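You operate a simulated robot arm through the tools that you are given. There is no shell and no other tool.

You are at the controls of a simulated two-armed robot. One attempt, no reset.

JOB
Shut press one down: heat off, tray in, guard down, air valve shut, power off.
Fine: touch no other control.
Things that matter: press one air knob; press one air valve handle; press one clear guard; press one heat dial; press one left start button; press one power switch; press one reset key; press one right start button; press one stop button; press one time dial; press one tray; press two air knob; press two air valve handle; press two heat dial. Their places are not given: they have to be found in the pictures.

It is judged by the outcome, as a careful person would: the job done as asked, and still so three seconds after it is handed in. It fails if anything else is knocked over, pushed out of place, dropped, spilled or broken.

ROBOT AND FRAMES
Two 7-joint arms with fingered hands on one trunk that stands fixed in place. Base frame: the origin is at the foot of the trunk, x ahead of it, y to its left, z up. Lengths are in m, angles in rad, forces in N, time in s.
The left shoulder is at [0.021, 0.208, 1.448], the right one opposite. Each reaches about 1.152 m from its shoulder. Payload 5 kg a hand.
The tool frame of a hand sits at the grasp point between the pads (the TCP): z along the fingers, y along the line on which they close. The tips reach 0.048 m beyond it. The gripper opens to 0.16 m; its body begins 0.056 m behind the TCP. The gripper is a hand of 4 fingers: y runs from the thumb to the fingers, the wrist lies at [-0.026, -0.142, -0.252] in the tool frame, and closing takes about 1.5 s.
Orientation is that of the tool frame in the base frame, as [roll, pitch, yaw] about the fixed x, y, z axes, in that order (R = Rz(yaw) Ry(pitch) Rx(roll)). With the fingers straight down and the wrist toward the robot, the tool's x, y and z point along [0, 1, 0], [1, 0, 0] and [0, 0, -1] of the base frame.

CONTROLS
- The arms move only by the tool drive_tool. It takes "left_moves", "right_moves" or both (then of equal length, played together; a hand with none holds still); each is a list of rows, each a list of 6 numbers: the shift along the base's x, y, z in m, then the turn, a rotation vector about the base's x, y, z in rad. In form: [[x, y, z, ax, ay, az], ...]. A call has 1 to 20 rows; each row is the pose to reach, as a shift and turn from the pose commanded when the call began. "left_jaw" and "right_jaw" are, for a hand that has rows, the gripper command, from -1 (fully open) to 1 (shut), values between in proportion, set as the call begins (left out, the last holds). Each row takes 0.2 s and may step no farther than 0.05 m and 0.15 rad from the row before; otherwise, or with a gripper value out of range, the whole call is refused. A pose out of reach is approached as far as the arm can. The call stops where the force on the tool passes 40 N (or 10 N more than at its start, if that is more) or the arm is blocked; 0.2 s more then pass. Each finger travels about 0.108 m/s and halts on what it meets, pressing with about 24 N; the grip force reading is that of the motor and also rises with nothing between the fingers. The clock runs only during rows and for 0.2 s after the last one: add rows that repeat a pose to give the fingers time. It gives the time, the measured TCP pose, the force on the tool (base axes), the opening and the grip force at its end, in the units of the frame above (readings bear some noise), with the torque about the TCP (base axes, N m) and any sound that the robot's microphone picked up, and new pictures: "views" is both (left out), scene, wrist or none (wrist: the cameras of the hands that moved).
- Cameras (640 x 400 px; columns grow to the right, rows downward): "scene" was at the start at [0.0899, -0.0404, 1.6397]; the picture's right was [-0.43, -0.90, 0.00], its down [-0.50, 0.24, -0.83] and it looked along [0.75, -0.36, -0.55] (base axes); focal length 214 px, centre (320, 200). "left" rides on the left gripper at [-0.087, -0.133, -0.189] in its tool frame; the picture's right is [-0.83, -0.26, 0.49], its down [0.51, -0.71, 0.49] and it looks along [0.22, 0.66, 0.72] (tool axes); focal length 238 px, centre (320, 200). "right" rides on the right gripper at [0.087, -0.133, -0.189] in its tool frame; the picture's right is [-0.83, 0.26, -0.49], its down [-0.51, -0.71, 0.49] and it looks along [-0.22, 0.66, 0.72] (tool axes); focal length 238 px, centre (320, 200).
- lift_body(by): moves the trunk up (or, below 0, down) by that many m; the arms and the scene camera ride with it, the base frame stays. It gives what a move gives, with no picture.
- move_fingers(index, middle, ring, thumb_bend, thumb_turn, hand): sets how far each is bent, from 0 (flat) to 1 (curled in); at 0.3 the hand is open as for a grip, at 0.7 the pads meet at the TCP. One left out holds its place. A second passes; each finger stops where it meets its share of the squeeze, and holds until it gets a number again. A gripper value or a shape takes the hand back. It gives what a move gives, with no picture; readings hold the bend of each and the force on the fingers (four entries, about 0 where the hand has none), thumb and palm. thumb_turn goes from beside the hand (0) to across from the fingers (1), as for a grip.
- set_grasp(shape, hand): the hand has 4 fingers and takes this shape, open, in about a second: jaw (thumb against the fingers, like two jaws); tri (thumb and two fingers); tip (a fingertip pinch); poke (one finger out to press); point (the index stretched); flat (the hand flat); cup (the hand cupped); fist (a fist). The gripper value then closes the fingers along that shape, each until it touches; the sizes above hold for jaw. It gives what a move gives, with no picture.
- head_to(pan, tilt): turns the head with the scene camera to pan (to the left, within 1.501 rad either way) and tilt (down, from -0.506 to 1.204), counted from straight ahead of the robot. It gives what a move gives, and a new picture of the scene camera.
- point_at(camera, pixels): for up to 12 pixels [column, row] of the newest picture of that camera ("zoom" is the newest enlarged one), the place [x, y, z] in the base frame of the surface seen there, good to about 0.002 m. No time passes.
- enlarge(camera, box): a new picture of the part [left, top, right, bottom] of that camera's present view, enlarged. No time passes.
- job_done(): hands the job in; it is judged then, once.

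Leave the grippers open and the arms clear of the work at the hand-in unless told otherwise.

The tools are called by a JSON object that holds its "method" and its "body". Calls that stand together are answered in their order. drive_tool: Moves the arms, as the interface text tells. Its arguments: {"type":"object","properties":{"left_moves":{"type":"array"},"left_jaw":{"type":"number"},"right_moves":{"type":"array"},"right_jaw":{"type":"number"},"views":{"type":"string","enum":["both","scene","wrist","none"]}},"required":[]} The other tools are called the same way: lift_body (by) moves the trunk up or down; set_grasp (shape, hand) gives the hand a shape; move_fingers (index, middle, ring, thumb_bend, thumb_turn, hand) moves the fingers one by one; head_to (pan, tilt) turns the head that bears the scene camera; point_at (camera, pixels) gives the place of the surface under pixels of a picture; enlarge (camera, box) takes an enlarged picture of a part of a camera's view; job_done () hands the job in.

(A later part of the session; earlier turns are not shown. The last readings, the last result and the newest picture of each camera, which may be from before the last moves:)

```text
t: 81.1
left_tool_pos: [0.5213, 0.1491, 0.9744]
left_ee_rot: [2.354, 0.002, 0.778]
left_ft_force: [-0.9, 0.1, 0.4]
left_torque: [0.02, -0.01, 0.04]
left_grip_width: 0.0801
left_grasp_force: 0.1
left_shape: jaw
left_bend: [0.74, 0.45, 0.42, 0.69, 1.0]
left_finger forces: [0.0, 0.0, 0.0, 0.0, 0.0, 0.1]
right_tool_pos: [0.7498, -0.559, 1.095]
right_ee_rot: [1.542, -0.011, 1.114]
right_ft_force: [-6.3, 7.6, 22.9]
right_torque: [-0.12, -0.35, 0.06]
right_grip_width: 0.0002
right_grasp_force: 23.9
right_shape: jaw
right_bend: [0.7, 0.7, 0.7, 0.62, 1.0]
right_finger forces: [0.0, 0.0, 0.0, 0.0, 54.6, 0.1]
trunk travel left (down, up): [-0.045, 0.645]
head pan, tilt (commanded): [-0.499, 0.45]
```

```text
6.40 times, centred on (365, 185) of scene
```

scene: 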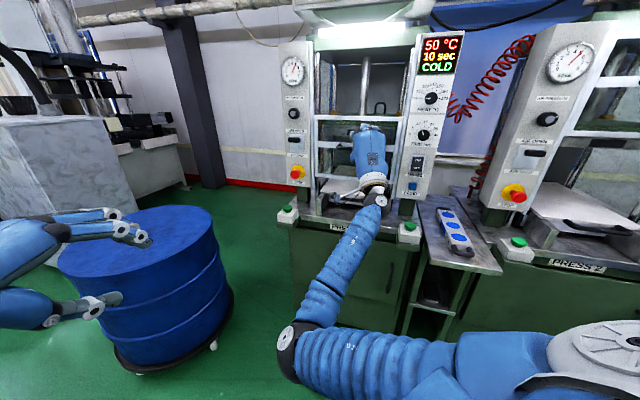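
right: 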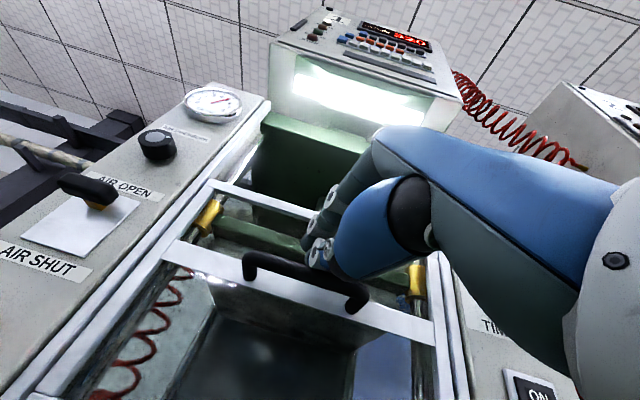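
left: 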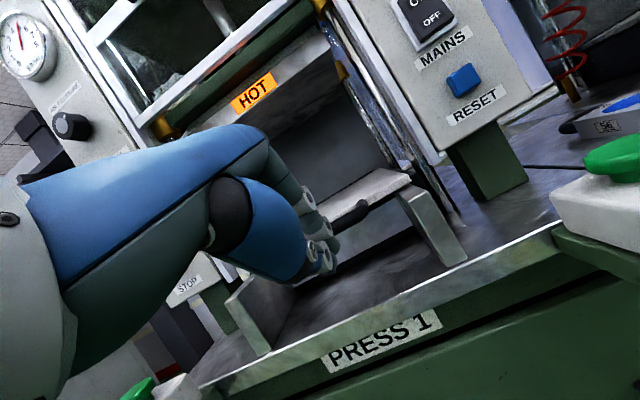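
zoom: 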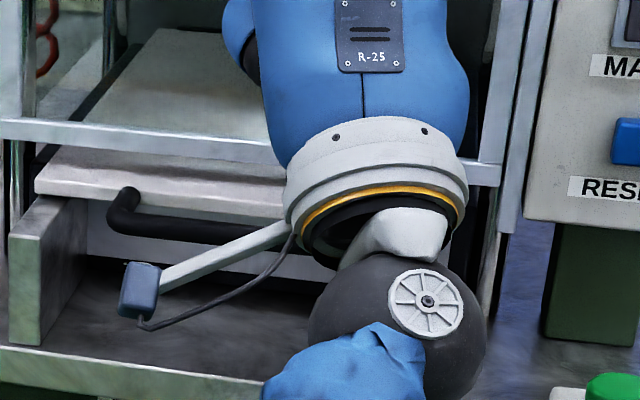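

The guard is down: lower bar at z≈0.928, just over the tray, and the handle at 1.073. I'll lift off by raising the trunk slightly, then back the hand straight out.

{"method": "lift_body", "body": {"by": 0.04}}

{"method": "drive_tool", "body": {"right_moves": [[-0.01, 0.008, 0.01, 0, 0, 0], [-0.03, 0.024, 0.02, 0, 0, 0], [-0.055, 0.04, 0.03, 0, 0, 0], [-0.08, 0.05, 0.04, 0, 0, 0]], "views": "both"}}

```text
t: 81.9
left_tool_pos: [0.5241, 0.147, 1.0137]
left_ee_rot: [2.355, 0.001, 0.778]
left_ft_force: [0.3, -0.2, -0.3]
left_torque: [-0.01, 0.01, -0.03]
left_grip_width: 0.0798
left_grasp_force: 0.0
left_shape: jaw
left_bend: [0.74, 0.45, 0.42, 0.69, 1.0]
left_finger forces: [0.1, 0.0, 0.1, 0.0, 0.0, 0.0]
right_tool_pos: [0.7514, -0.564, 1.1257]
right_ee_rot: [1.554, -0.009, 1.11]
right_ft_force: [1.1, 0.0, -0.2]
right_torque: [-0.04, -0.03, -0.02]
right_grip_width: 0.0
right_grasp_force: 24.1
right_shape: jaw
right_bend: [0.7, 0.7, 0.7, 0.62, 1.0]
right_finger forces: [0.0, 0.0, 0.1, 0.1, 0.1, 0.1]
trunk travel left (down, up): [-0.085, 0.605]
head pan, tilt (commanded): [-0.499, 0.45]
```

```text
t: 83.0
left_tool_pos: [0.5241, 0.1472, 1.014]
left_ee_rot: [2.356, 0.001, 0.779]
left_ft_force: [-1.2, 0.0, 0.0]
left_torque: [0.01, 0.02, -0.01]
left_grip_width: 0.0798
left_grasp_force: 0.0
left_shape: jaw
left_bend: [0.74, 0.45, 0.42, 0.69, 1.0]
left_finger forces: [0.1, 0.0, 0.0, 0.0, 0.0, 0.1]
right_tool_pos: [0.6492, -0.526, 1.2568]
right_ee_rot: [1.423, -0.064, 1.092]
right_ft_force: [0.9, 0.0, -0.7]
right_torque: [-0.04, -0.1, -0.01]
right_grip_width: 0.0001
right_grasp_force: 24.3
right_shape: jaw
right_bend: [0.7, 0.7, 0.7, 0.62, 1.0]
right_finger forces: [0.0, 0.0, 0.0, 0.1, 0.1, 0.0]
trunk travel left (down, up): [-0.085, 0.605]
head pan, tilt (commanded): [-0.499, 0.45]
stopped in row 4 (right hand): the arm was blocked; the commanded pose is now the measured one
```

scene: 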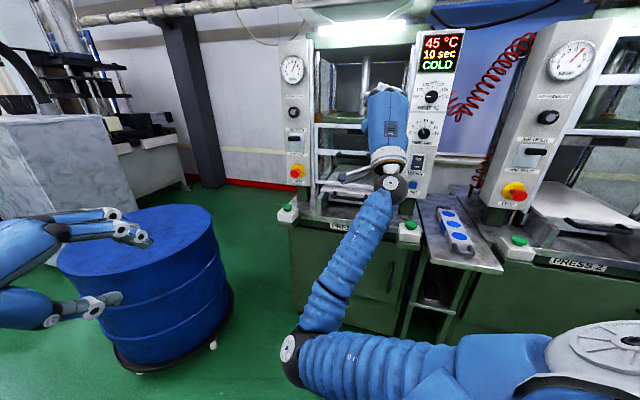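
right: 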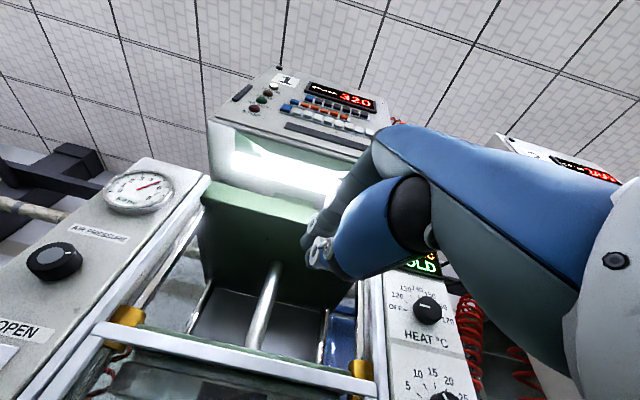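

The hand is off the handle. I'll check that the guard has stayed down.

{"method": "enlarge", "body": {"camera": "scene", "box": [270, 20, 470, 240]}}

{"method": "point_at", "body": {"camera": "scene", "pixels": [[325, 153], [330, 180], [320, 125], [290, 352], [300, 345], [390, 185], [350, 260], [294, 138], [299, 140], [290, 138], [297, 170]]}}

```text
1.82 times, centred on (370, 130) of scene
```

zoom: 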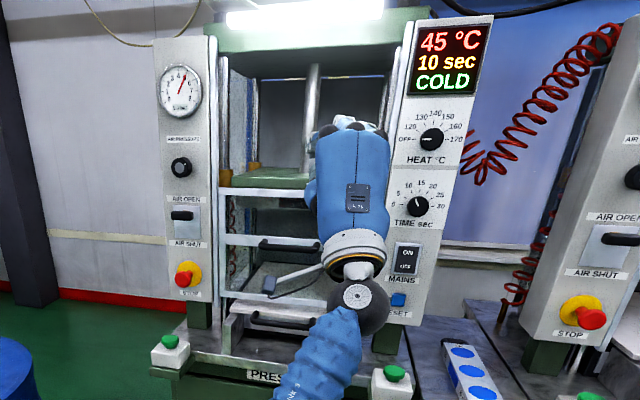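

```text
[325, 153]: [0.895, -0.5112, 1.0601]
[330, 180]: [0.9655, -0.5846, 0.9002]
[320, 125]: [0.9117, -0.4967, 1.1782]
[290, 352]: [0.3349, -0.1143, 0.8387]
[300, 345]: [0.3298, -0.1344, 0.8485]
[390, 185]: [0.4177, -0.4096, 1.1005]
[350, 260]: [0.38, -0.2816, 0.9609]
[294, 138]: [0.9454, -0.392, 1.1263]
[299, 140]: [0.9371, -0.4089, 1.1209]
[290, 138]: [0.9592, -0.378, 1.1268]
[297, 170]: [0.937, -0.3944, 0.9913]
```

The guard stays down. Next is the air valve, so I'll zoom in on its lever from this lower viewpoint.

{"method": "enlarge", "body": {"camera": "scene", "box": [276, 95, 316, 190]}}

{"method": "enlarge", "body": {"camera": "scene", "box": [282, 125, 306, 155]}}

```text
4.21 times, centred on (296, 142) of scene
```

zoom: 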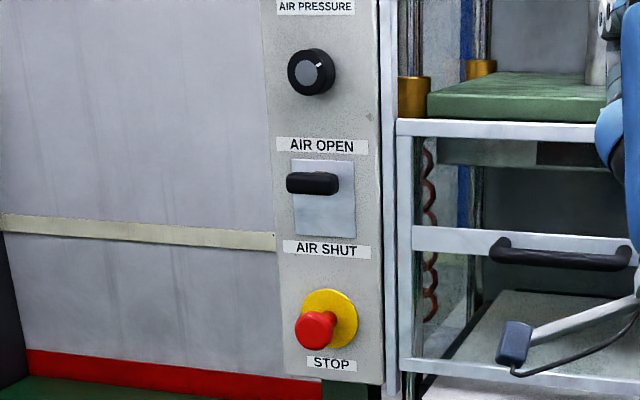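

```text
13.33 times, centred on (294, 140) of scene
```

zoom: 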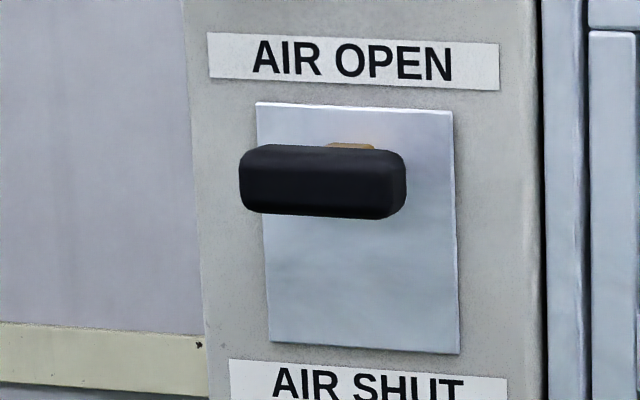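

{"method": "point_at", "body": {"camera": "zoom", "pixels": [[260, 110], [445, 118], [275, 335], [450, 345], [250, 180], [395, 185], [320, 152], [320, 208], [350, 146], [360, 230], [410, 130], [320, 180]]}}

```text
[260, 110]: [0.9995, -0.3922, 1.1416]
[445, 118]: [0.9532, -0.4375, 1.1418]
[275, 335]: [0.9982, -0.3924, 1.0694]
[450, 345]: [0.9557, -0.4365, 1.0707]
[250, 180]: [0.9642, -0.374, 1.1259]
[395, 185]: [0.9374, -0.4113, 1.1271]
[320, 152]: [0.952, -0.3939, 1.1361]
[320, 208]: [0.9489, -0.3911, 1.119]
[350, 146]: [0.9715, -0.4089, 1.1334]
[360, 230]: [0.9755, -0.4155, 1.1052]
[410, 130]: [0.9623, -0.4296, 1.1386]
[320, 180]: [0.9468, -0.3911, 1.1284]
```

The lever bar is at z≈1.128, 0.038 m out from the panel and tilted up toward AIR OPEN. Its pivot is near z=1.106, so pushing it down to z≈1.083 shuts the air. I'll shape the right hand with one finger out and look at where that fingertip is.

{"method": "set_grasp", "body": {"hand": "right", "shape": "poke"}}

{"method": "drive_tool", "body": {"right_moves": [[0.02, 0.017, -0.008, -0.0039, 0.0229, 0.0689], [0.041, 0.034, -0.018, -0.0078, 0.0458, 0.1379], [0.062, 0.052, -0.03, -0.0117, 0.0687, 0.2068], [0.084, 0.07, -0.042, -0.0156, 0.0916, 0.2757], [0.106, 0.089, -0.054, -0.0195, 0.1145, 0.3446], [0.128, 0.108, -0.066, -0.0234, 0.1374, 0.4136], [0.151, 0.126, -0.077, -0.0273, 0.1603, 0.4825]], "views": "both"}}

```text
t: 83.9
left_tool_pos: [0.5237, 0.1475, 1.0142]
left_ee_rot: [2.354, 0.001, 0.778]
left_ft_force: [0.5, -0.6, -0.4]
left_torque: [0.01, -0.01, -0.02]
left_grip_width: 0.08
left_grasp_force: 0.0
left_shape: jaw
left_bend: [0.74, 0.45, 0.42, 0.69, 1.0]
left_finger forces: [0.1, 0.0, 0.0, 0.1, 0.1, 0.0]
right_tool_pos: [0.6501, -0.5256, 1.2563]
right_ee_rot: [1.425, -0.063, 1.094]
right_ft_force: [-0.4, 0.3, -0.3]
right_torque: [0.01, 0.0, -0.02]
right_grip_width: 0.0
right_grasp_force: 0.0
right_shape: poke
right_bend: [0.7, 0.7, 0.99, 1.0, 1.0]
right_finger forces: [0.0, 0.0, 0.0, 0.1, 0.0, 0.0]
trunk travel left (down, up): [-0.085, 0.605]
head pan, tilt (commanded): [-0.499, 0.45]
```

```text
t: 85.5
left_tool_pos: [0.5241, 0.148, 1.0137]
left_ee_rot: [2.356, 0.002, 0.78]
left_ft_force: [-0.1, 1.1, 0.2]
left_torque: [-0.03, 0.01, -0.03]
left_grip_width: 0.0798
left_grasp_force: 0.0
left_shape: jaw
left_bend: [0.74, 0.45, 0.42, 0.69, 1.0]
left_finger forces: [0.0, 0.0, 0.0, 0.1, 0.0, 0.0]
right_tool_pos: [0.8015, -0.4011, 1.1769]
right_ee_rot: [1.58, 0.0, 1.57]
right_ft_force: [0.4, 0.7, 0.1]
right_torque: [-0.01, -0.05, -0.03]
right_grip_width: 0.0
right_grasp_force: 0.0
right_shape: poke
right_bend: [0.7, 0.7, 0.99, 1.0, 1.0]
right_finger forces: [0.1, 0.1, 0.0, 0.1, 0.0, 0.0]
trunk travel left (down, up): [-0.085, 0.605]
head pan, tilt (commanded): [-0.499, 0.45]
```

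scene: 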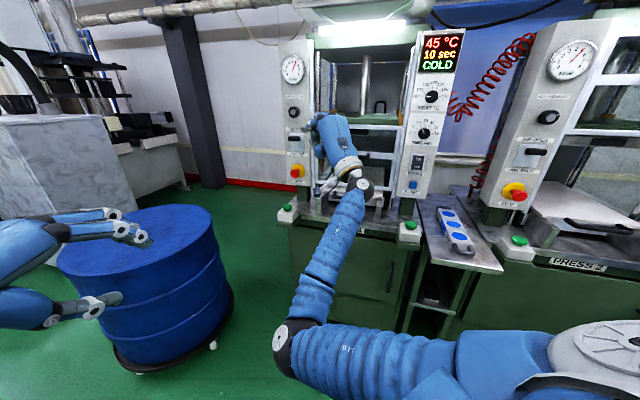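
right: 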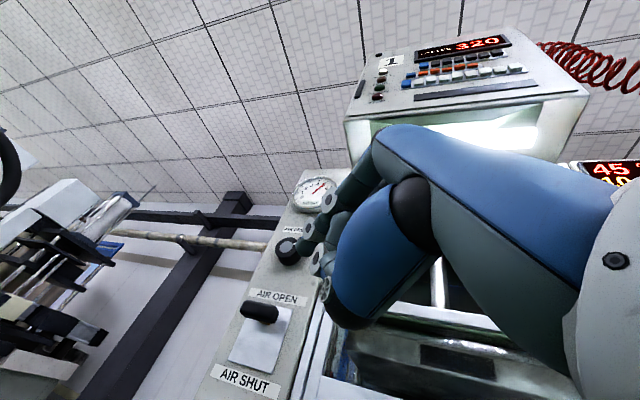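

The arm reached the standoff exactly. I'll zoom in on the fingers and the lever.

{"method": "enlarge", "body": {"camera": "right", "box": [200, 160, 400, 400]}}

{"method": "enlarge", "body": {"camera": "scene", "box": [276, 85, 386, 215]}}

```text
1.67 times, centred on (300, 280) of right
```

zoom: 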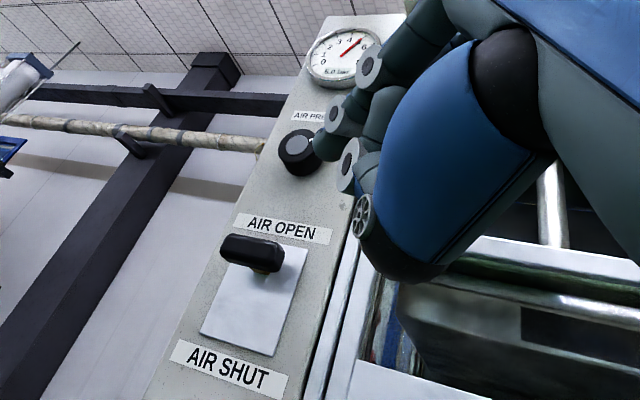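

```text
3.08 times, centred on (331, 150) of scene
```

zoom: 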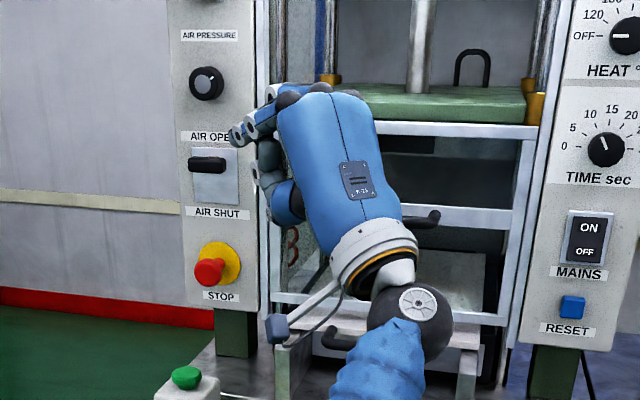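

{"method": "point_at", "body": {"camera": "scene", "pixels": [[303.5, 129], [307, 126], [311, 122], [316, 116], [318, 138], [315, 140]]}}

{"method": "point_at", "body": {"camera": "right", "pixels": [[302, 249], [308, 245], [314, 236], [320, 222], [312, 258], [320, 245], [327, 285], [285, 250], [258, 312]]}}

```text
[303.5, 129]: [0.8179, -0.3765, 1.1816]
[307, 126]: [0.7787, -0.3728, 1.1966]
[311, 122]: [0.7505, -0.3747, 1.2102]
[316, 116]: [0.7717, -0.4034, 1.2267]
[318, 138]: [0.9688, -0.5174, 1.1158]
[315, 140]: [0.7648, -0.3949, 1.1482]
```

```text
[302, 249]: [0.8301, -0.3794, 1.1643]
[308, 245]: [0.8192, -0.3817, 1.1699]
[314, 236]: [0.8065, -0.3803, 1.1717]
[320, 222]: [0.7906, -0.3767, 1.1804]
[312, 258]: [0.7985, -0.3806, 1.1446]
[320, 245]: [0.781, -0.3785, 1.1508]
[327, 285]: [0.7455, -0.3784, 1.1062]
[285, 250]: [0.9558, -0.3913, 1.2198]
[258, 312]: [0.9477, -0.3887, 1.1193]
```

The index tip is about 0.03 m ahead of the TCP, slightly left and about 0.01 m below it, with the thumb folded behind. I'll move forward along +x so the fingertips come over the lever bar, staying between the air knob above and the bar below.

{"method": "drive_tool", "body": {"right_moves": [[0.025, 0.006, 0, 0, 0, 0], [0.05, 0.012, 0, 0, 0, 0], [0.075, 0.017, 0, 0, 0, 0], [0.1, 0.02, 0, 0, 0, 0], [0.1, 0.02, 0, 0, 0, 0]], "views": "both"}}

{"method": "enlarge", "body": {"camera": "right", "box": [200, 160, 400, 400]}}

{"method": "enlarge", "body": {"camera": "scene", "box": [271, 85, 351, 195]}}

```text
t: 86.7
left_tool_pos: [0.5236, 0.1482, 1.0133]
left_ee_rot: [2.357, 0.001, 0.779]
left_ft_force: [0.2, 0.3, 0.2]
left_torque: [-0.01, -0.01, 0.02]
left_grip_width: 0.0797
left_grasp_force: 0.1
left_shape: jaw
left_bend: [0.74, 0.45, 0.42, 0.69, 1.0]
left_finger forces: [0.0, 0.1, 0.0, 0.0, 0.0, 0.0]
right_tool_pos: [0.9022, -0.3775, 1.1776]
right_ee_rot: [1.578, -0.005, 1.574]
right_ft_force: [0.5, 0.8, 0.6]
right_torque: [0.01, 0.02, -0.01]
right_grip_width: 0.0
right_grasp_force: 0.1
right_shape: poke
right_bend: [0.7, 0.7, 0.99, 1.0, 1.0]
right_finger forces: [0.1, 0.1, 0.0, 0.0, 0.0, 0.1]
trunk travel left (down, up): [-0.085, 0.605]
head pan, tilt (commanded): [-0.499, 0.45]
```

scene: 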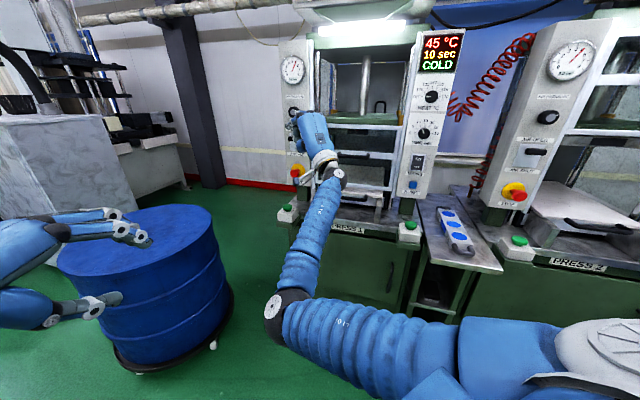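
right: 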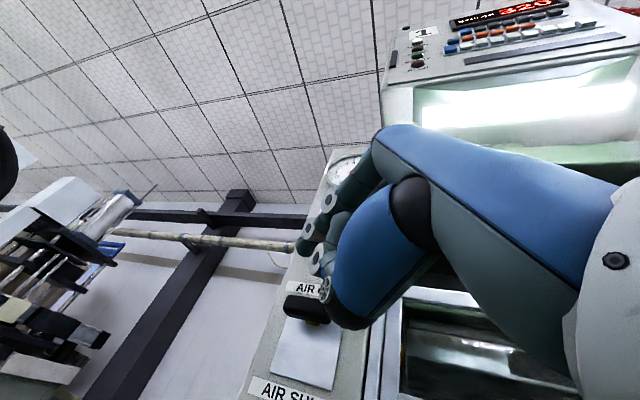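

```text
1.67 times, centred on (300, 280) of right
```

zoom: 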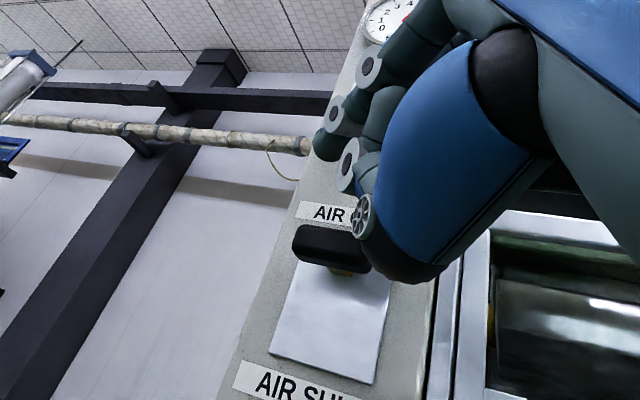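

```text
3.64 times, centred on (311, 140) of scene
```

zoom: 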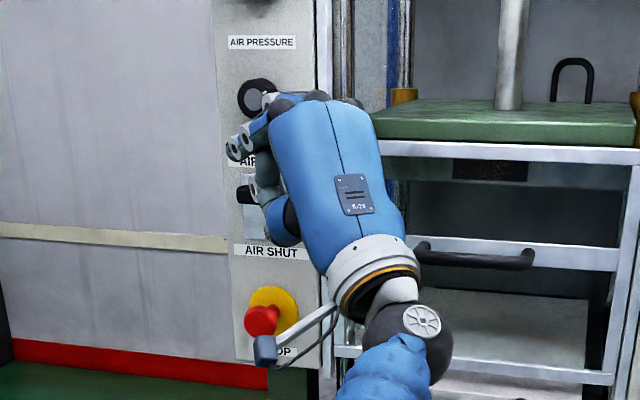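

{"method": "point_at", "body": {"camera": "right", "pixels": [[300, 250], [304, 248], [310, 240], [309, 262], [315, 255], [326, 290], [298, 308], [285, 300]]}}

{"method": "point_at", "body": {"camera": "scene", "pixels": [[287, 125], [290, 124], [296, 118], [290, 139], [297, 131], [299, 140], [278, 181], [300, 140]]}}

```text
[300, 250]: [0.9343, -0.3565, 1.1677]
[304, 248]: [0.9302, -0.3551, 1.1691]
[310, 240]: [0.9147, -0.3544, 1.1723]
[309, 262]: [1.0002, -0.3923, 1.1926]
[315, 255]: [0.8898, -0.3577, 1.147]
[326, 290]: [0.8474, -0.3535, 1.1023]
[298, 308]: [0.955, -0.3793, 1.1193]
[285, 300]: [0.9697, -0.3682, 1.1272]
```

```text
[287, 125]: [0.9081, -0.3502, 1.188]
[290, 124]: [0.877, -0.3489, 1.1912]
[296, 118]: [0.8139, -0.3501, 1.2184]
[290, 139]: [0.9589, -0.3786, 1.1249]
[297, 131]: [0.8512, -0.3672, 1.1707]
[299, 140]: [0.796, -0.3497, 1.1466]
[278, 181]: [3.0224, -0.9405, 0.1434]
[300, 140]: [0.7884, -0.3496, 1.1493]
```

The index tip front is at x≈0.937, and the bar front at the middle finger's line is x≈0.944. I'll advance 0.035 m more so the fingertips overlap the bar, still above it.

{"method": "drive_tool", "body": {"right_moves": [[0.012, 0, 0, 0, 0, 0], [0.024, 0, 0, 0, 0, 0], [0.035, 0, 0, 0, 0, 0], [0.035, 0, 0, 0, 0, 0]], "views": "wrist"}}

{"method": "enlarge", "body": {"camera": "right", "box": [200, 160, 400, 400]}}

{"method": "enlarge", "body": {"camera": "scene", "box": [271, 95, 331, 175]}}

```text
t: 87.7
left_tool_pos: [0.5231, 0.1497, 1.0154]
left_ee_rot: [2.355, 0.001, 0.781]
left_ft_force: [0.5, -0.5, -0.5]
left_torque: [-0.01, 0.01, 0.0]
left_grip_width: 0.0798
left_grasp_force: 0.0
left_shape: jaw
left_bend: [0.74, 0.45, 0.42, 0.69, 1.0]
left_finger forces: [0.0, 0.0, 0.1, 0.0, 0.0, 0.0]
right_tool_pos: [0.9383, -0.3741, 1.1758]
right_ee_rot: [1.578, -0.003, 1.579]
right_ft_force: [-10.9, 10.6, -6.0]
right_torque: [-0.19, -0.18, -0.01]
right_grip_width: 0.0001
right_grasp_force: 0.0
right_shape: poke
right_bend: [0.7, 0.7, 0.99, 1.0, 1.0]
right_finger forces: [0.0, 15.0, 0.0, 0.1, 0.0, 0.1]
trunk travel left (down, up): [-0.085, 0.605]
head pan, tilt (commanded): [-0.499, 0.45]
```

right: 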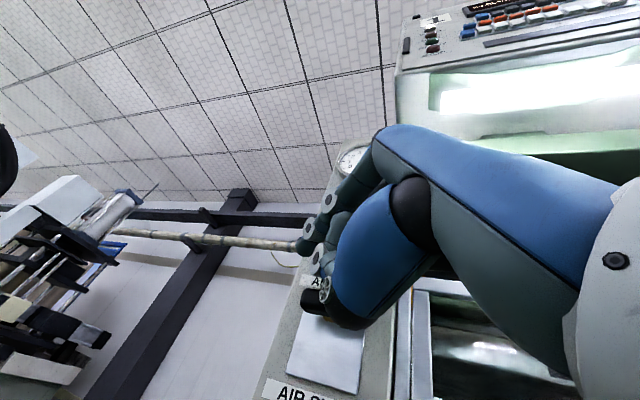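

```text
1.67 times, centred on (300, 280) of right
```

zoom: 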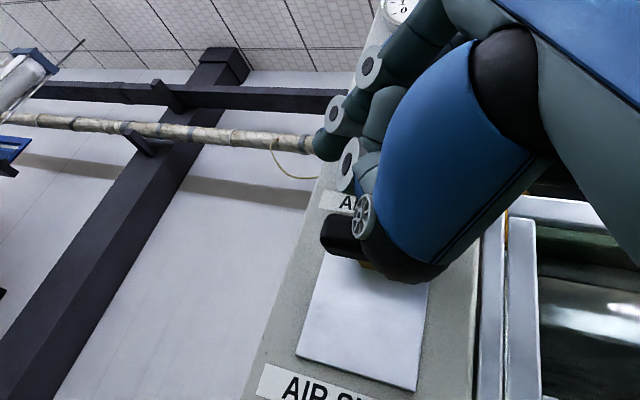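

```text
5.00 times, centred on (301, 135) of scene
```

zoom: 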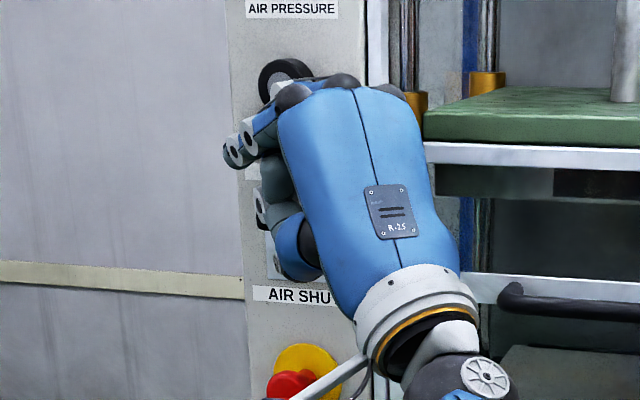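

The middle fingertip is touching the plain panel face with 15 N, so the fingers are deep enough. I'll back off about 0.01 m and then press straight down on the lever bar.

{"method": "drive_tool", "body": {"right_moves": [[-0.01, 0.002, 0, 0, 0, 0], [-0.01, 0.002, -0.01, 0, 0, 0], [-0.01, 0.002, -0.02, 0, 0, 0], [-0.01, 0.002, -0.03, 0, 0, 0], [-0.01, 0.002, -0.04, 0, 0, 0]], "views": "wrist"}}

{"method": "enlarge", "body": {"camera": "right", "box": [200, 160, 400, 400]}}

{"method": "enlarge", "body": {"camera": "scene", "box": [271, 95, 331, 175]}}

```text
t: 88.9
left_tool_pos: [0.5245, 0.1469, 1.0133]
left_ee_rot: [2.356, 0.001, 0.778]
left_ft_force: [-0.2, -0.8, 0.2]
left_torque: [0.01, 0.03, -0.02]
left_grip_width: 0.0799
left_grasp_force: 0.0
left_shape: jaw
left_bend: [0.74, 0.45, 0.42, 0.69, 1.0]
left_finger forces: [0.0, 0.1, 0.0, 0.1, 0.1, 0.0]
right_tool_pos: [0.928, -0.3758, 1.1374]
right_ee_rot: [1.578, -0.005, 1.577]
right_ft_force: [-0.3, -0.1, 1.2]
right_torque: [-0.04, -0.07, -0.02]
right_grip_width: 0.0
right_grasp_force: 0.2
right_shape: poke
right_bend: [0.7, 0.7, 0.99, 1.0, 1.0]
right_finger forces: [0.0, 1.3, 0.0, 0.1, 0.0, 0.1]
trunk travel left (down, up): [-0.085, 0.605]
head pan, tilt (commanded): [-0.499, 0.45]
```

right: 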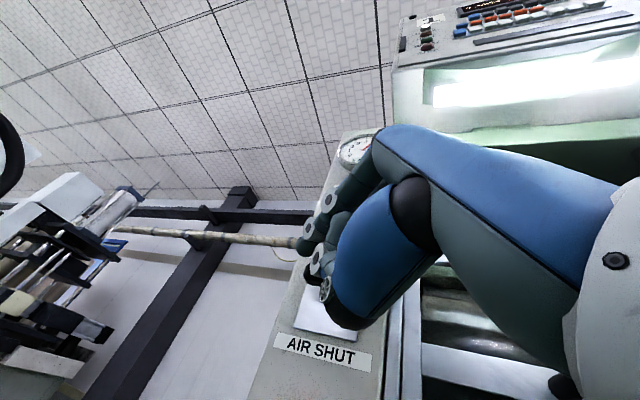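

```text
1.67 times, centred on (300, 280) of right
```

zoom: 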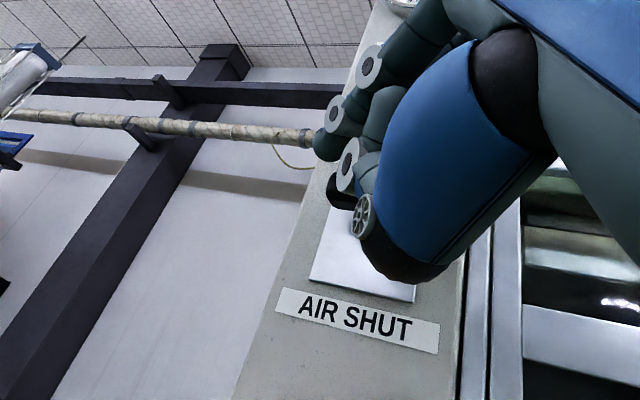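

```text
5.00 times, centred on (301, 135) of scene
```

zoom: 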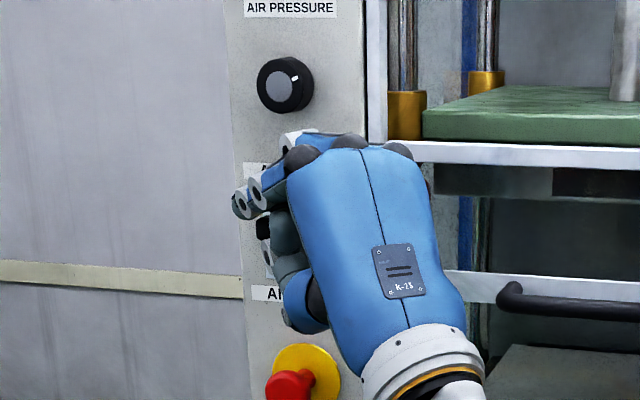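

The finger is moving the lever with about 1 N. I'll press further down in small steps to bring it to AIR SHUT.

{"method": "drive_tool", "body": {"right_moves": [[0, 0, -0.008, 0, 0, 0], [0, 0, -0.016, 0, 0, 0], [0, 0, -0.024, 0, 0, 0], [0, 0, -0.032, 0, 0, 0]], "views": "wrist"}}

{"method": "enlarge", "body": {"camera": "right", "box": [240, 180, 400, 380]}}

{"method": "enlarge", "body": {"camera": "scene", "box": [271, 95, 331, 185]}}

```text
t: 89.9
left_tool_pos: [0.5227, 0.1486, 1.0128]
left_ee_rot: [2.354, 0.002, 0.779]
left_ft_force: [0.1, -0.5, -1.3]
left_torque: [0.0, 0.0, -0.02]
left_grip_width: 0.0798
left_grasp_force: 0.0
left_shape: jaw
left_bend: [0.74, 0.45, 0.42, 0.69, 1.0]
left_finger forces: [0.0, 0.1, 0.0, 0.1, 0.0, 0.0]
right_tool_pos: [0.9277, -0.3741, 1.1053]
right_ee_rot: [1.578, -0.005, 1.576]
right_ft_force: [1.2, 0.0, 1.0]
right_torque: [-0.06, -0.06, -0.01]
right_grip_width: 0.0
right_grasp_force: 0.2
right_shape: poke
right_bend: [0.7, 0.7, 0.99, 1.0, 1.0]
right_finger forces: [0.0, 1.8, 0.1, 0.0, 0.1, 0.1]
trunk travel left (down, up): [-0.085, 0.605]
head pan, tilt (commanded): [-0.499, 0.45]
```

right: 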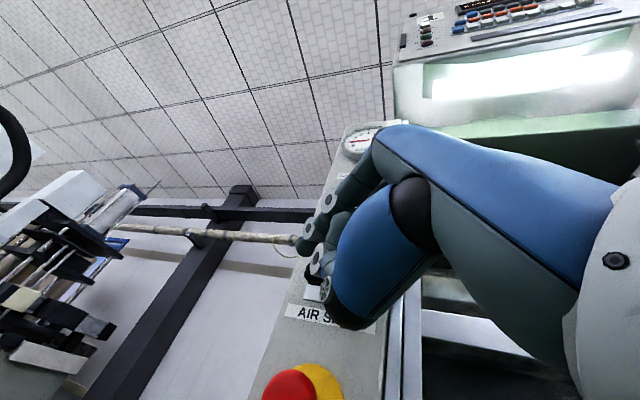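

```text
2.00 times, centred on (320, 280) of right
```

zoom: 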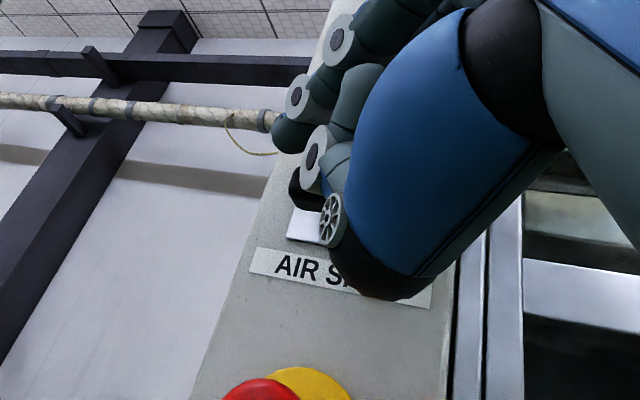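

```text
4.44 times, centred on (301, 140) of scene
```

zoom: 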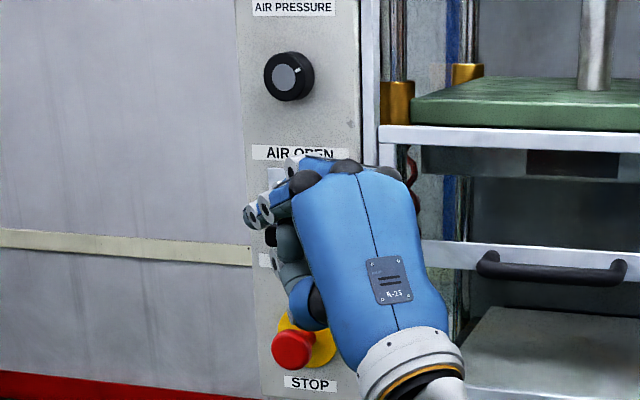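

The lever is following with light force. I'll measure the bar's current height.

{"method": "point_at", "body": {"camera": "right", "pixels": [[307, 272], [309, 280], [312, 284], [308, 294], [303, 255], [300, 250], [315, 300], [290, 385]]}}

{"method": "point_at", "body": {"camera": "scene", "pixels": [[290, 148], [289, 150], [290, 155], [286, 143], [292, 172], [297, 162], [300, 166]]}}

```text
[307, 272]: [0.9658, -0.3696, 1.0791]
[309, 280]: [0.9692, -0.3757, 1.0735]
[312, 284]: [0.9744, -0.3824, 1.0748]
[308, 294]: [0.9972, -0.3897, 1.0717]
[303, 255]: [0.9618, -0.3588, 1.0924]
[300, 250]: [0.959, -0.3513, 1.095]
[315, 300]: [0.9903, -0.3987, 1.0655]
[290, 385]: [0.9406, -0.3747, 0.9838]
```

```text
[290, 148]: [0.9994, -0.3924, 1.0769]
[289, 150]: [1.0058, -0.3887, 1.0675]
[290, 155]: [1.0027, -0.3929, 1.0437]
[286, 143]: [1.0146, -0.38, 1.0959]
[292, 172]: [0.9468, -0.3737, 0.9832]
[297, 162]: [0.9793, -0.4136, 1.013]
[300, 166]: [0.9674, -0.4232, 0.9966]
```

The bar is at z≈1.08, about the mirror of where it started, so it's nearly home. I'll press a little more until the force shows its stop.

{"method": "drive_tool", "body": {"right_moves": [[0, 0, -0.005, 0, 0, 0], [0, 0, -0.01, 0, 0, 0], [0, 0, -0.015, 0, 0, 0]], "views": "wrist"}}

{"method": "enlarge", "body": {"camera": "right", "box": [240, 180, 400, 400]}}

```text
t: 90.7
left_tool_pos: [0.5223, 0.1479, 1.0159]
left_ee_rot: [2.355, 0.0, 0.778]
left_ft_force: [1.1, 0.1, -0.2]
left_torque: [0.01, 0.0, 0.01]
left_grip_width: 0.0799
left_grasp_force: 0.0
left_shape: jaw
left_bend: [0.74, 0.45, 0.42, 0.69, 1.0]
left_finger forces: [0.0, 0.0, 0.0, 0.1, 0.1, 0.0]
right_tool_pos: [0.9252, -0.3747, 1.0965]
right_ee_rot: [1.57, -0.004, 1.575]
right_ft_force: [-1.3, -5.4, 30.1]
right_torque: [-0.46, -1.11, -0.23]
right_grip_width: 0.0
right_grasp_force: 0.0
right_shape: poke
right_bend: [0.7, 0.7, 0.99, 1.0, 1.0]
right_finger forces: [0.0, 30.1, 0.0, 0.1, 0.0, 0.0]
trunk travel left (down, up): [-0.085, 0.605]
head pan, tilt (commanded): [-0.499, 0.45]
```

right: 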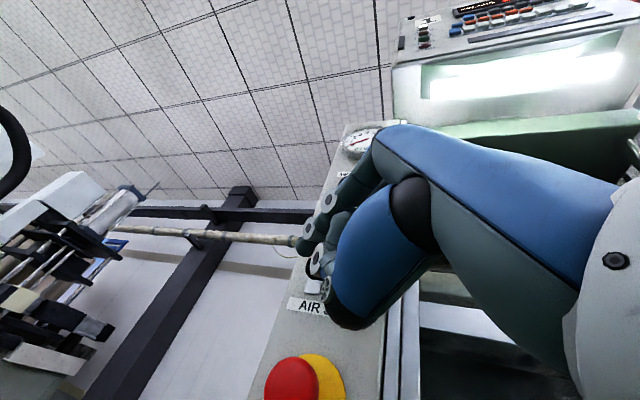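

```text
1.82 times, centred on (320, 290) of right
```

zoom: 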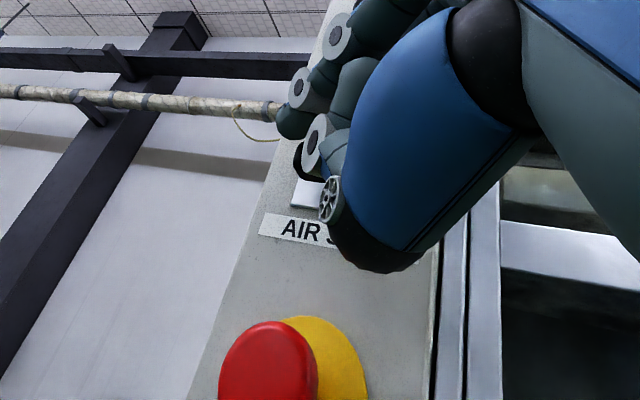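

The middle finger reads 30 N, so the lever is at its lower stop. I'll lift off and back straight out along -x, then check the lever and gauge.

{"method": "drive_tool", "body": {"right_moves": [[0, 0, 0.01, 0, 0, 0], [-0.004, 0, 0.02, 0, 0, 0], [-0.025, -0.002, 0.03, 0, 0, 0], [-0.055, -0.005, 0.04, 0, 0, 0], [-0.09, -0.01, 0.05, 0, 0, 0], [-0.125, -0.02, 0.06, 0, 0, 0]], "views": "both"}}

{"method": "enlarge", "body": {"camera": "right", "box": [180, 160, 360, 400]}}

{"method": "enlarge", "body": {"camera": "scene", "box": [270, 40, 330, 190]}}

```text
t: 92.1
left_tool_pos: [0.5229, 0.1484, 1.0145]
left_ee_rot: [2.356, 0.002, 0.777]
left_ft_force: [1.2, 0.2, 0.3]
left_torque: [0.0, 0.01, 0.05]
left_grip_width: 0.0798
left_grasp_force: 0.0
left_shape: jaw
left_bend: [0.74, 0.45, 0.42, 0.69, 1.0]
left_finger forces: [0.1, 0.0, 0.0, 0.1, 0.0, 0.1]
right_tool_pos: [0.7996, -0.4026, 1.1681]
right_ee_rot: [1.559, 0.002, 1.565]
right_ft_force: [1.2, 0.2, 0.7]
right_torque: [-0.01, 0.05, -0.02]
right_grip_width: 0.0
right_grasp_force: 0.1
right_shape: poke
right_bend: [0.7, 0.7, 0.99, 1.0, 1.0]
right_finger forces: [0.1, 0.0, 0.0, 0.0, 0.0, 0.0]
trunk travel left (down, up): [-0.085, 0.605]
head pan, tilt (commanded): [-0.499, 0.45]
```

scene: 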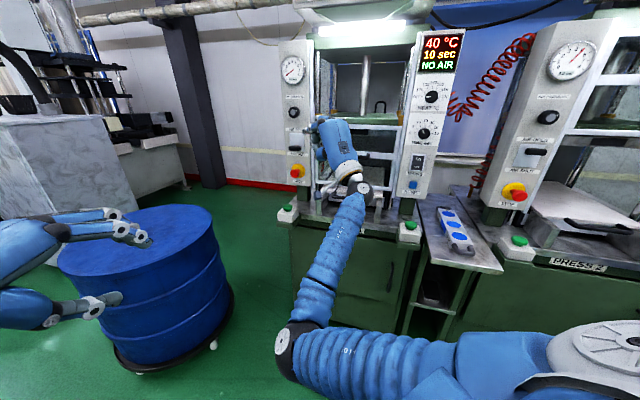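
right: 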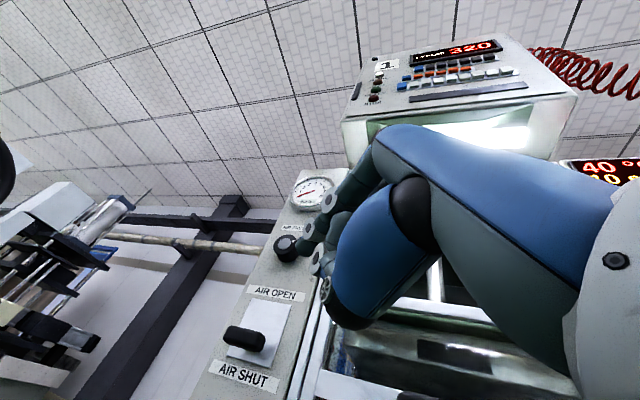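

```text
1.67 times, centred on (270, 280) of right
```

zoom: 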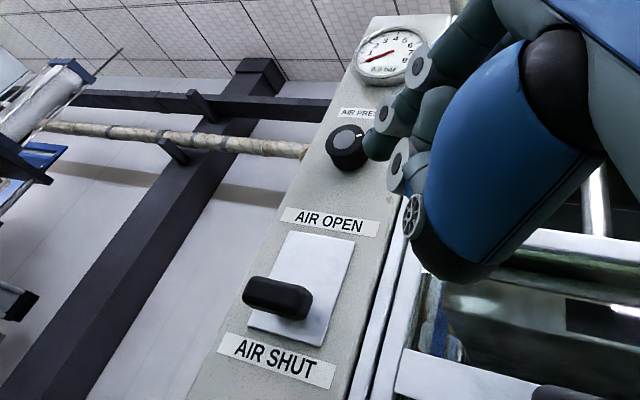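

```text
2.67 times, centred on (300, 115) of scene
```

zoom: 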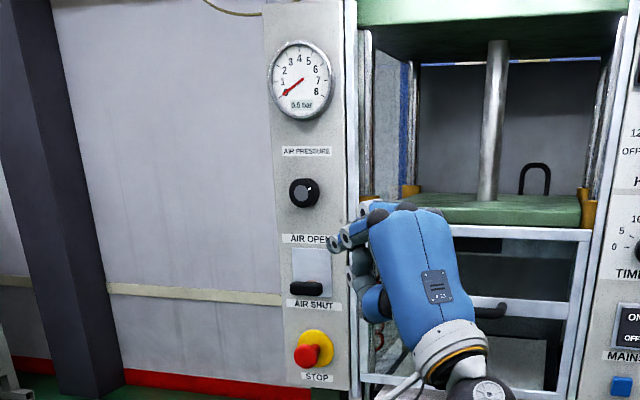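

The valve is shut: the lever is by AIR SHUT, the gauge is dropping toward 0 and the display says NO AIR. Power comes last. I'll lower the trunk the remaining 0.08 m for a better arm posture, then bring the hand back and across toward the mains switch.

{"method": "lift_body", "body": {"by": -0.08}}

{"method": "move_fingers", "body": {"hand": "right", "middle": 1.0}}

{"method": "drive_tool", "body": {"right_moves": [[-0.02, -0.012, 0.025, 0, 0, -0.065], [-0.04, -0.025, 0.05, 0, 0, -0.13], [-0.06, -0.04, 0.07, 0, 0, -0.195], [-0.08, -0.055, 0.085, 0, 0, -0.26], [-0.1, -0.07, 0.1, 0, 0, -0.325], [-0.12, -0.085, 0.11, 0, 0, -0.39], [-0.14, -0.1, 0.12, 0, 0, -0.45]], "views": "both"}}

```text
t: 93.2
left_tool_pos: [0.5249, 0.1475, 0.9345]
left_ee_rot: [2.356, 0.001, 0.78]
left_ft_force: [0.0, 0.6, 0.4]
left_torque: [0.02, 0.01, 0.0]
left_grip_width: 0.0798
left_grasp_force: 0.1
left_shape: jaw
left_bend: [0.74, 0.45, 0.42, 0.69, 1.0]
left_finger forces: [0.0, 0.0, 0.0, 0.0, 0.1, 0.0]
right_tool_pos: [0.8004, -0.4045, 1.0837]
right_ee_rot: [1.564, 0.008, 1.565]
right_ft_force: [-0.4, 0.5, 0.8]
right_torque: [-0.01, 0.02, 0.02]
right_grip_width: 0.0
right_grasp_force: 0.1
right_shape: poke
right_bend: [0.7, 0.7, 0.99, 1.0, 1.0]
right_finger forces: [0.0, 0.1, 0.0, 0.0, 0.1, 0.0]
trunk travel left (down, up): [-0.005, 0.685]
head pan, tilt (commanded): [-0.499, 0.45]
```

```text
t: 94.2
left_tool_pos: [0.5237, 0.1474, 0.9341]
left_ee_rot: [2.358, 0.001, 0.778]
left_ft_force: [0.1, -0.8, -0.2]
left_torque: [0.03, -0.02, 0.0]
left_grip_width: 0.08
left_grasp_force: 0.1
left_shape: jaw
left_bend: [0.74, 0.45, 0.42, 0.69, 1.0]
left_finger forces: [0.0, 0.1, 0.0, 0.1, 0.0, 0.0]
right_tool_pos: [0.7997, -0.4066, 1.0802]
right_ee_rot: [1.567, 0.011, 1.565]
right_ft_force: [-1.0, -0.8, 0.4]
right_torque: [0.01, 0.01, 0.02]
right_grip_width: 0.0558
right_grasp_force: 0.0
right_shape: fingers
right_bend: [0.7, 0.79, 0.99, 1.0, 1.0]
right_finger forces: [0.0, 0.1, 0.0, 0.0, 0.1, 0.0]
trunk travel left (down, up): [-0.005, 0.685]
head pan, tilt (commanded): [-0.499, 0.45]
```

```text
t: 95.8
left_tool_pos: [0.5229, 0.1483, 0.9331]
left_ee_rot: [2.355, 0.001, 0.778]
left_ft_force: [0.7, 0.2, 0.6]
left_torque: [-0.01, 0.01, 0.04]
left_grip_width: 0.0797
left_grasp_force: 0.1
left_shape: jaw
left_bend: [0.74, 0.45, 0.42, 0.69, 1.0]
left_finger forces: [0.0, 0.0, 0.0, 0.0, 0.1, 0.1]
right_tool_pos: [0.6635, -0.4961, 1.1882]
right_ee_rot: [1.58, -0.006, 1.129]
right_ft_force: [0.4, 0.3, 0.0]
right_torque: [-0.03, -0.01, 0.0]
right_grip_width: 0.0555
right_grasp_force: 0.0
right_shape: fingers
right_bend: [0.7, 0.79, 0.99, 1.0, 1.0]
right_finger forces: [0.0, 0.0, 0.0, 0.1, 0.1, 0.0]
trunk travel left (down, up): [-0.005, 0.685]
head pan, tilt (commanded): [-0.499, 0.45]
```

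scene: 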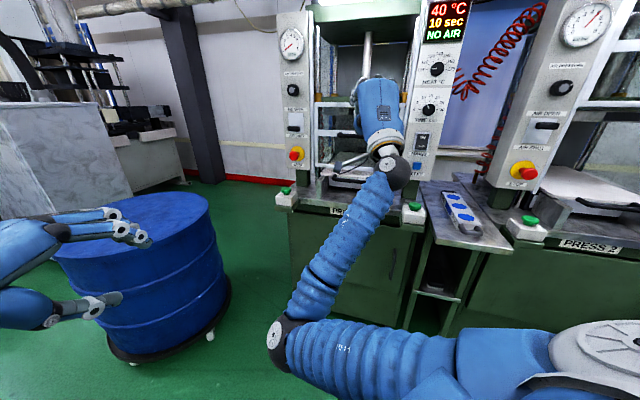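
right: 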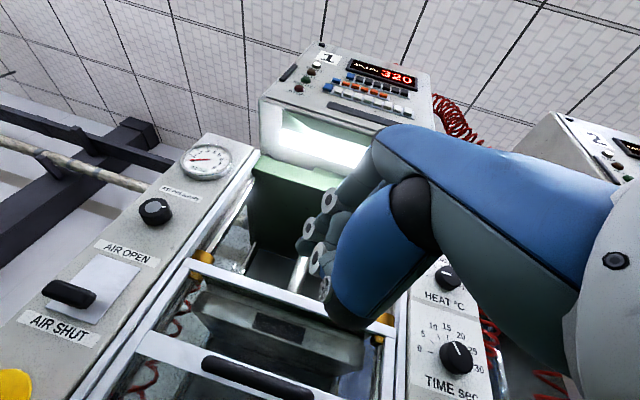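

Tracking is good. I'll continue across to the right, turning the hand to face the panel and rolling it slightly clockwise, staying about 0.13 m in front of the panel.

{"method": "drive_tool", "body": {"right_moves": [[-0.013, -0.017, -0.004, 0.035, -0.035, -0.057], [-0.026, -0.034, -0.009, 0.071, -0.071, -0.114], [-0.039, -0.052, -0.014, 0.106, -0.106, -0.171], [-0.052, -0.069, -0.019, 0.141, -0.141, -0.229], [-0.065, -0.087, -0.023, 0.177, -0.177, -0.286], [-0.0785, -0.104, -0.028, 0.212, -0.212, -0.343]], "views": "both"}}

```text
t: 97.2
left_tool_pos: [0.5237, 0.1487, 0.933]
left_ee_rot: [2.357, 0.002, 0.778]
left_ft_force: [0.0, 0.7, 0.1]
left_torque: [-0.02, -0.02, 0.0]
left_grip_width: 0.0799
left_grasp_force: 0.1
left_shape: jaw
left_bend: [0.74, 0.45, 0.42, 0.69, 1.0]
left_finger forces: [0.0, 0.1, 0.1, 0.1, 0.0, 0.1]
right_tool_pos: [0.575, -0.6084, 1.1795]
right_ee_rot: [1.498, -0.307, 0.779]
right_ft_force: [-0.3, -1.1, -0.2]
right_torque: [0.0, 0.0, -0.02]
right_grip_width: 0.0557
right_grasp_force: 0.1
right_shape: fingers
right_bend: [0.7, 0.79, 0.99, 1.0, 1.0]
right_finger forces: [0.0, 0.1, 0.0, 0.1, 0.0, 0.1]
trunk travel left (down, up): [-0.005, 0.685]
head pan, tilt (commanded): [-0.499, 0.45]
```

scene: 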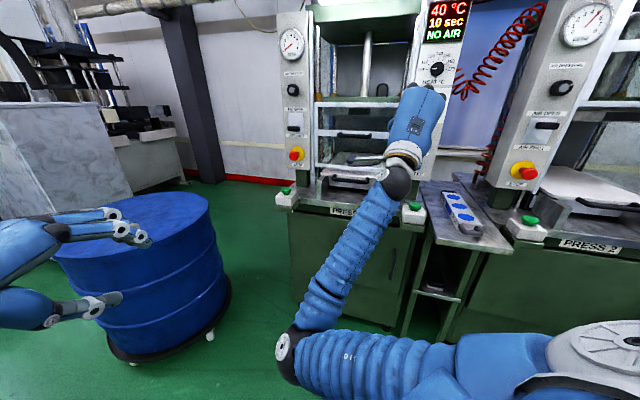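
right: 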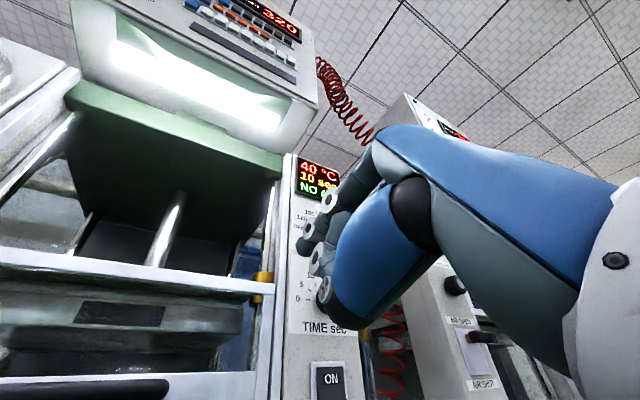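

The hand is facing the panel but lagging slightly as the elbow gets close to the chest. The earlier dial pose, rolled counter-clockwise with the wrist out to the right, keeps the elbow forward. I'll roll into that while moving to a standoff in front of the switch.

{"method": "drive_tool", "body": {"right_moves": [[-0.0062, -0.0076, -0.004, -0.073, 0.0851, -0.0009], [-0.0124, -0.0151, -0.008, -0.146, 0.1703, -0.0019], [-0.0187, -0.0227, -0.014, -0.2189, 0.2554, -0.0028], [-0.0249, -0.0302, -0.021, -0.2919, 0.3406, -0.0037], [-0.0311, -0.0378, -0.029, -0.3649, 0.4257, -0.0047], [-0.0373, -0.0453, -0.038, -0.4379, 0.5109, -0.0056], [-0.0436, -0.0529, -0.048, -0.5108, 0.596, -0.0065], [-0.0498, -0.0604, -0.059, -0.5838, 0.6812, -0.0075], [-0.056, -0.068, -0.07, -0.6568, 0.7663, -0.0084]], "views": "both"}}

```text
t: 99.2
left_tool_pos: [0.5233, 0.1487, 0.9332]
left_ee_rot: [2.355, 0.001, 0.778]
left_ft_force: [0.9, -0.2, -0.7]
left_torque: [0.02, 0.0, 0.0]
left_grip_width: 0.0799
left_grasp_force: 0.1
left_shape: jaw
left_bend: [0.74, 0.45, 0.42, 0.69, 1.0]
left_finger forces: [0.1, 0.1, 0.1, 0.1, 0.0, 0.1]
right_tool_pos: [0.5293, -0.668, 1.0918]
right_ee_rot: [1.612, 0.709, 0.803]
right_ft_force: [-0.1, 0.1, -0.2]
right_torque: [-0.02, 0.0, -0.01]
right_grip_width: 0.0554
right_grasp_force: 0.1
right_shape: fingers
right_bend: [0.7, 0.79, 0.99, 1.0, 1.0]
right_finger forces: [0.0, 0.0, 0.0, 0.1, 0.0, 0.0]
trunk travel left (down, up): [-0.005, 0.685]
head pan, tilt (commanded): [-0.499, 0.45]
```

scene: 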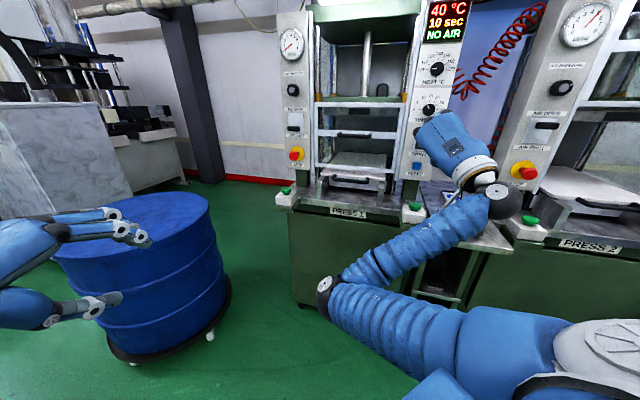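
right: 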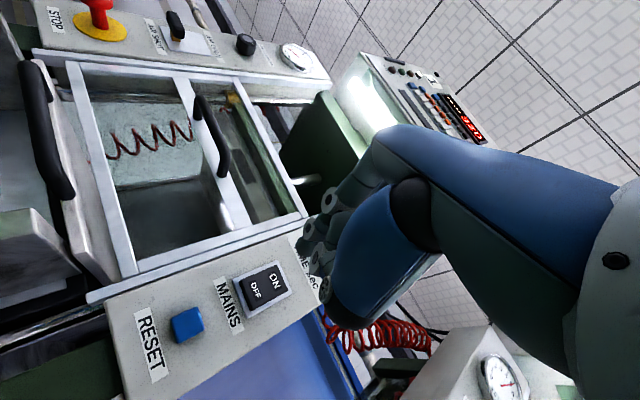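

That worked well. The mains switch and reset key are in clear view of the wrist camera, so I'll zoom in and measure the OFF half and my fingertip.

{"method": "enlarge", "body": {"camera": "right", "box": [150, 170, 370, 370]}}

{"method": "enlarge", "body": {"camera": "scene", "box": [395, 85, 475, 185]}}

{"method": "point_at", "body": {"camera": "right", "pixels": [[257, 294], [274, 281], [240, 290], [290, 290], [265, 265], [262, 312], [188, 322], [300, 247], [303, 240], [310, 245], [313, 262], [325, 288]]}}

```text
2.00 times, centred on (260, 270) of right
```

zoom: 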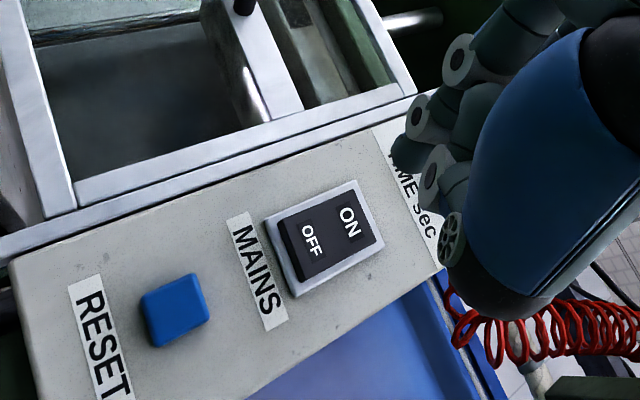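

```text
4.00 times, centred on (435, 135) of scene
```

zoom: 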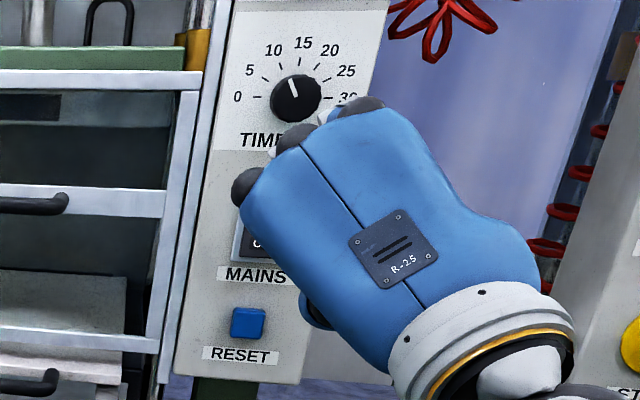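

```text
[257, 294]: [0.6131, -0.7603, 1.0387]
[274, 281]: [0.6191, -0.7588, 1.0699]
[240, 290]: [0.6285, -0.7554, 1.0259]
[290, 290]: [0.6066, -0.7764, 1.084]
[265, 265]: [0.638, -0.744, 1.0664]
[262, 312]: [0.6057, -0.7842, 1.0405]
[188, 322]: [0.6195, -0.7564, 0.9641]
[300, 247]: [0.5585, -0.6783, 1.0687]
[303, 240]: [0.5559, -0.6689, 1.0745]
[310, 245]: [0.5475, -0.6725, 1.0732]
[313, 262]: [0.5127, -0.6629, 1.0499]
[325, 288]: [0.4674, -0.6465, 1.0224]
```

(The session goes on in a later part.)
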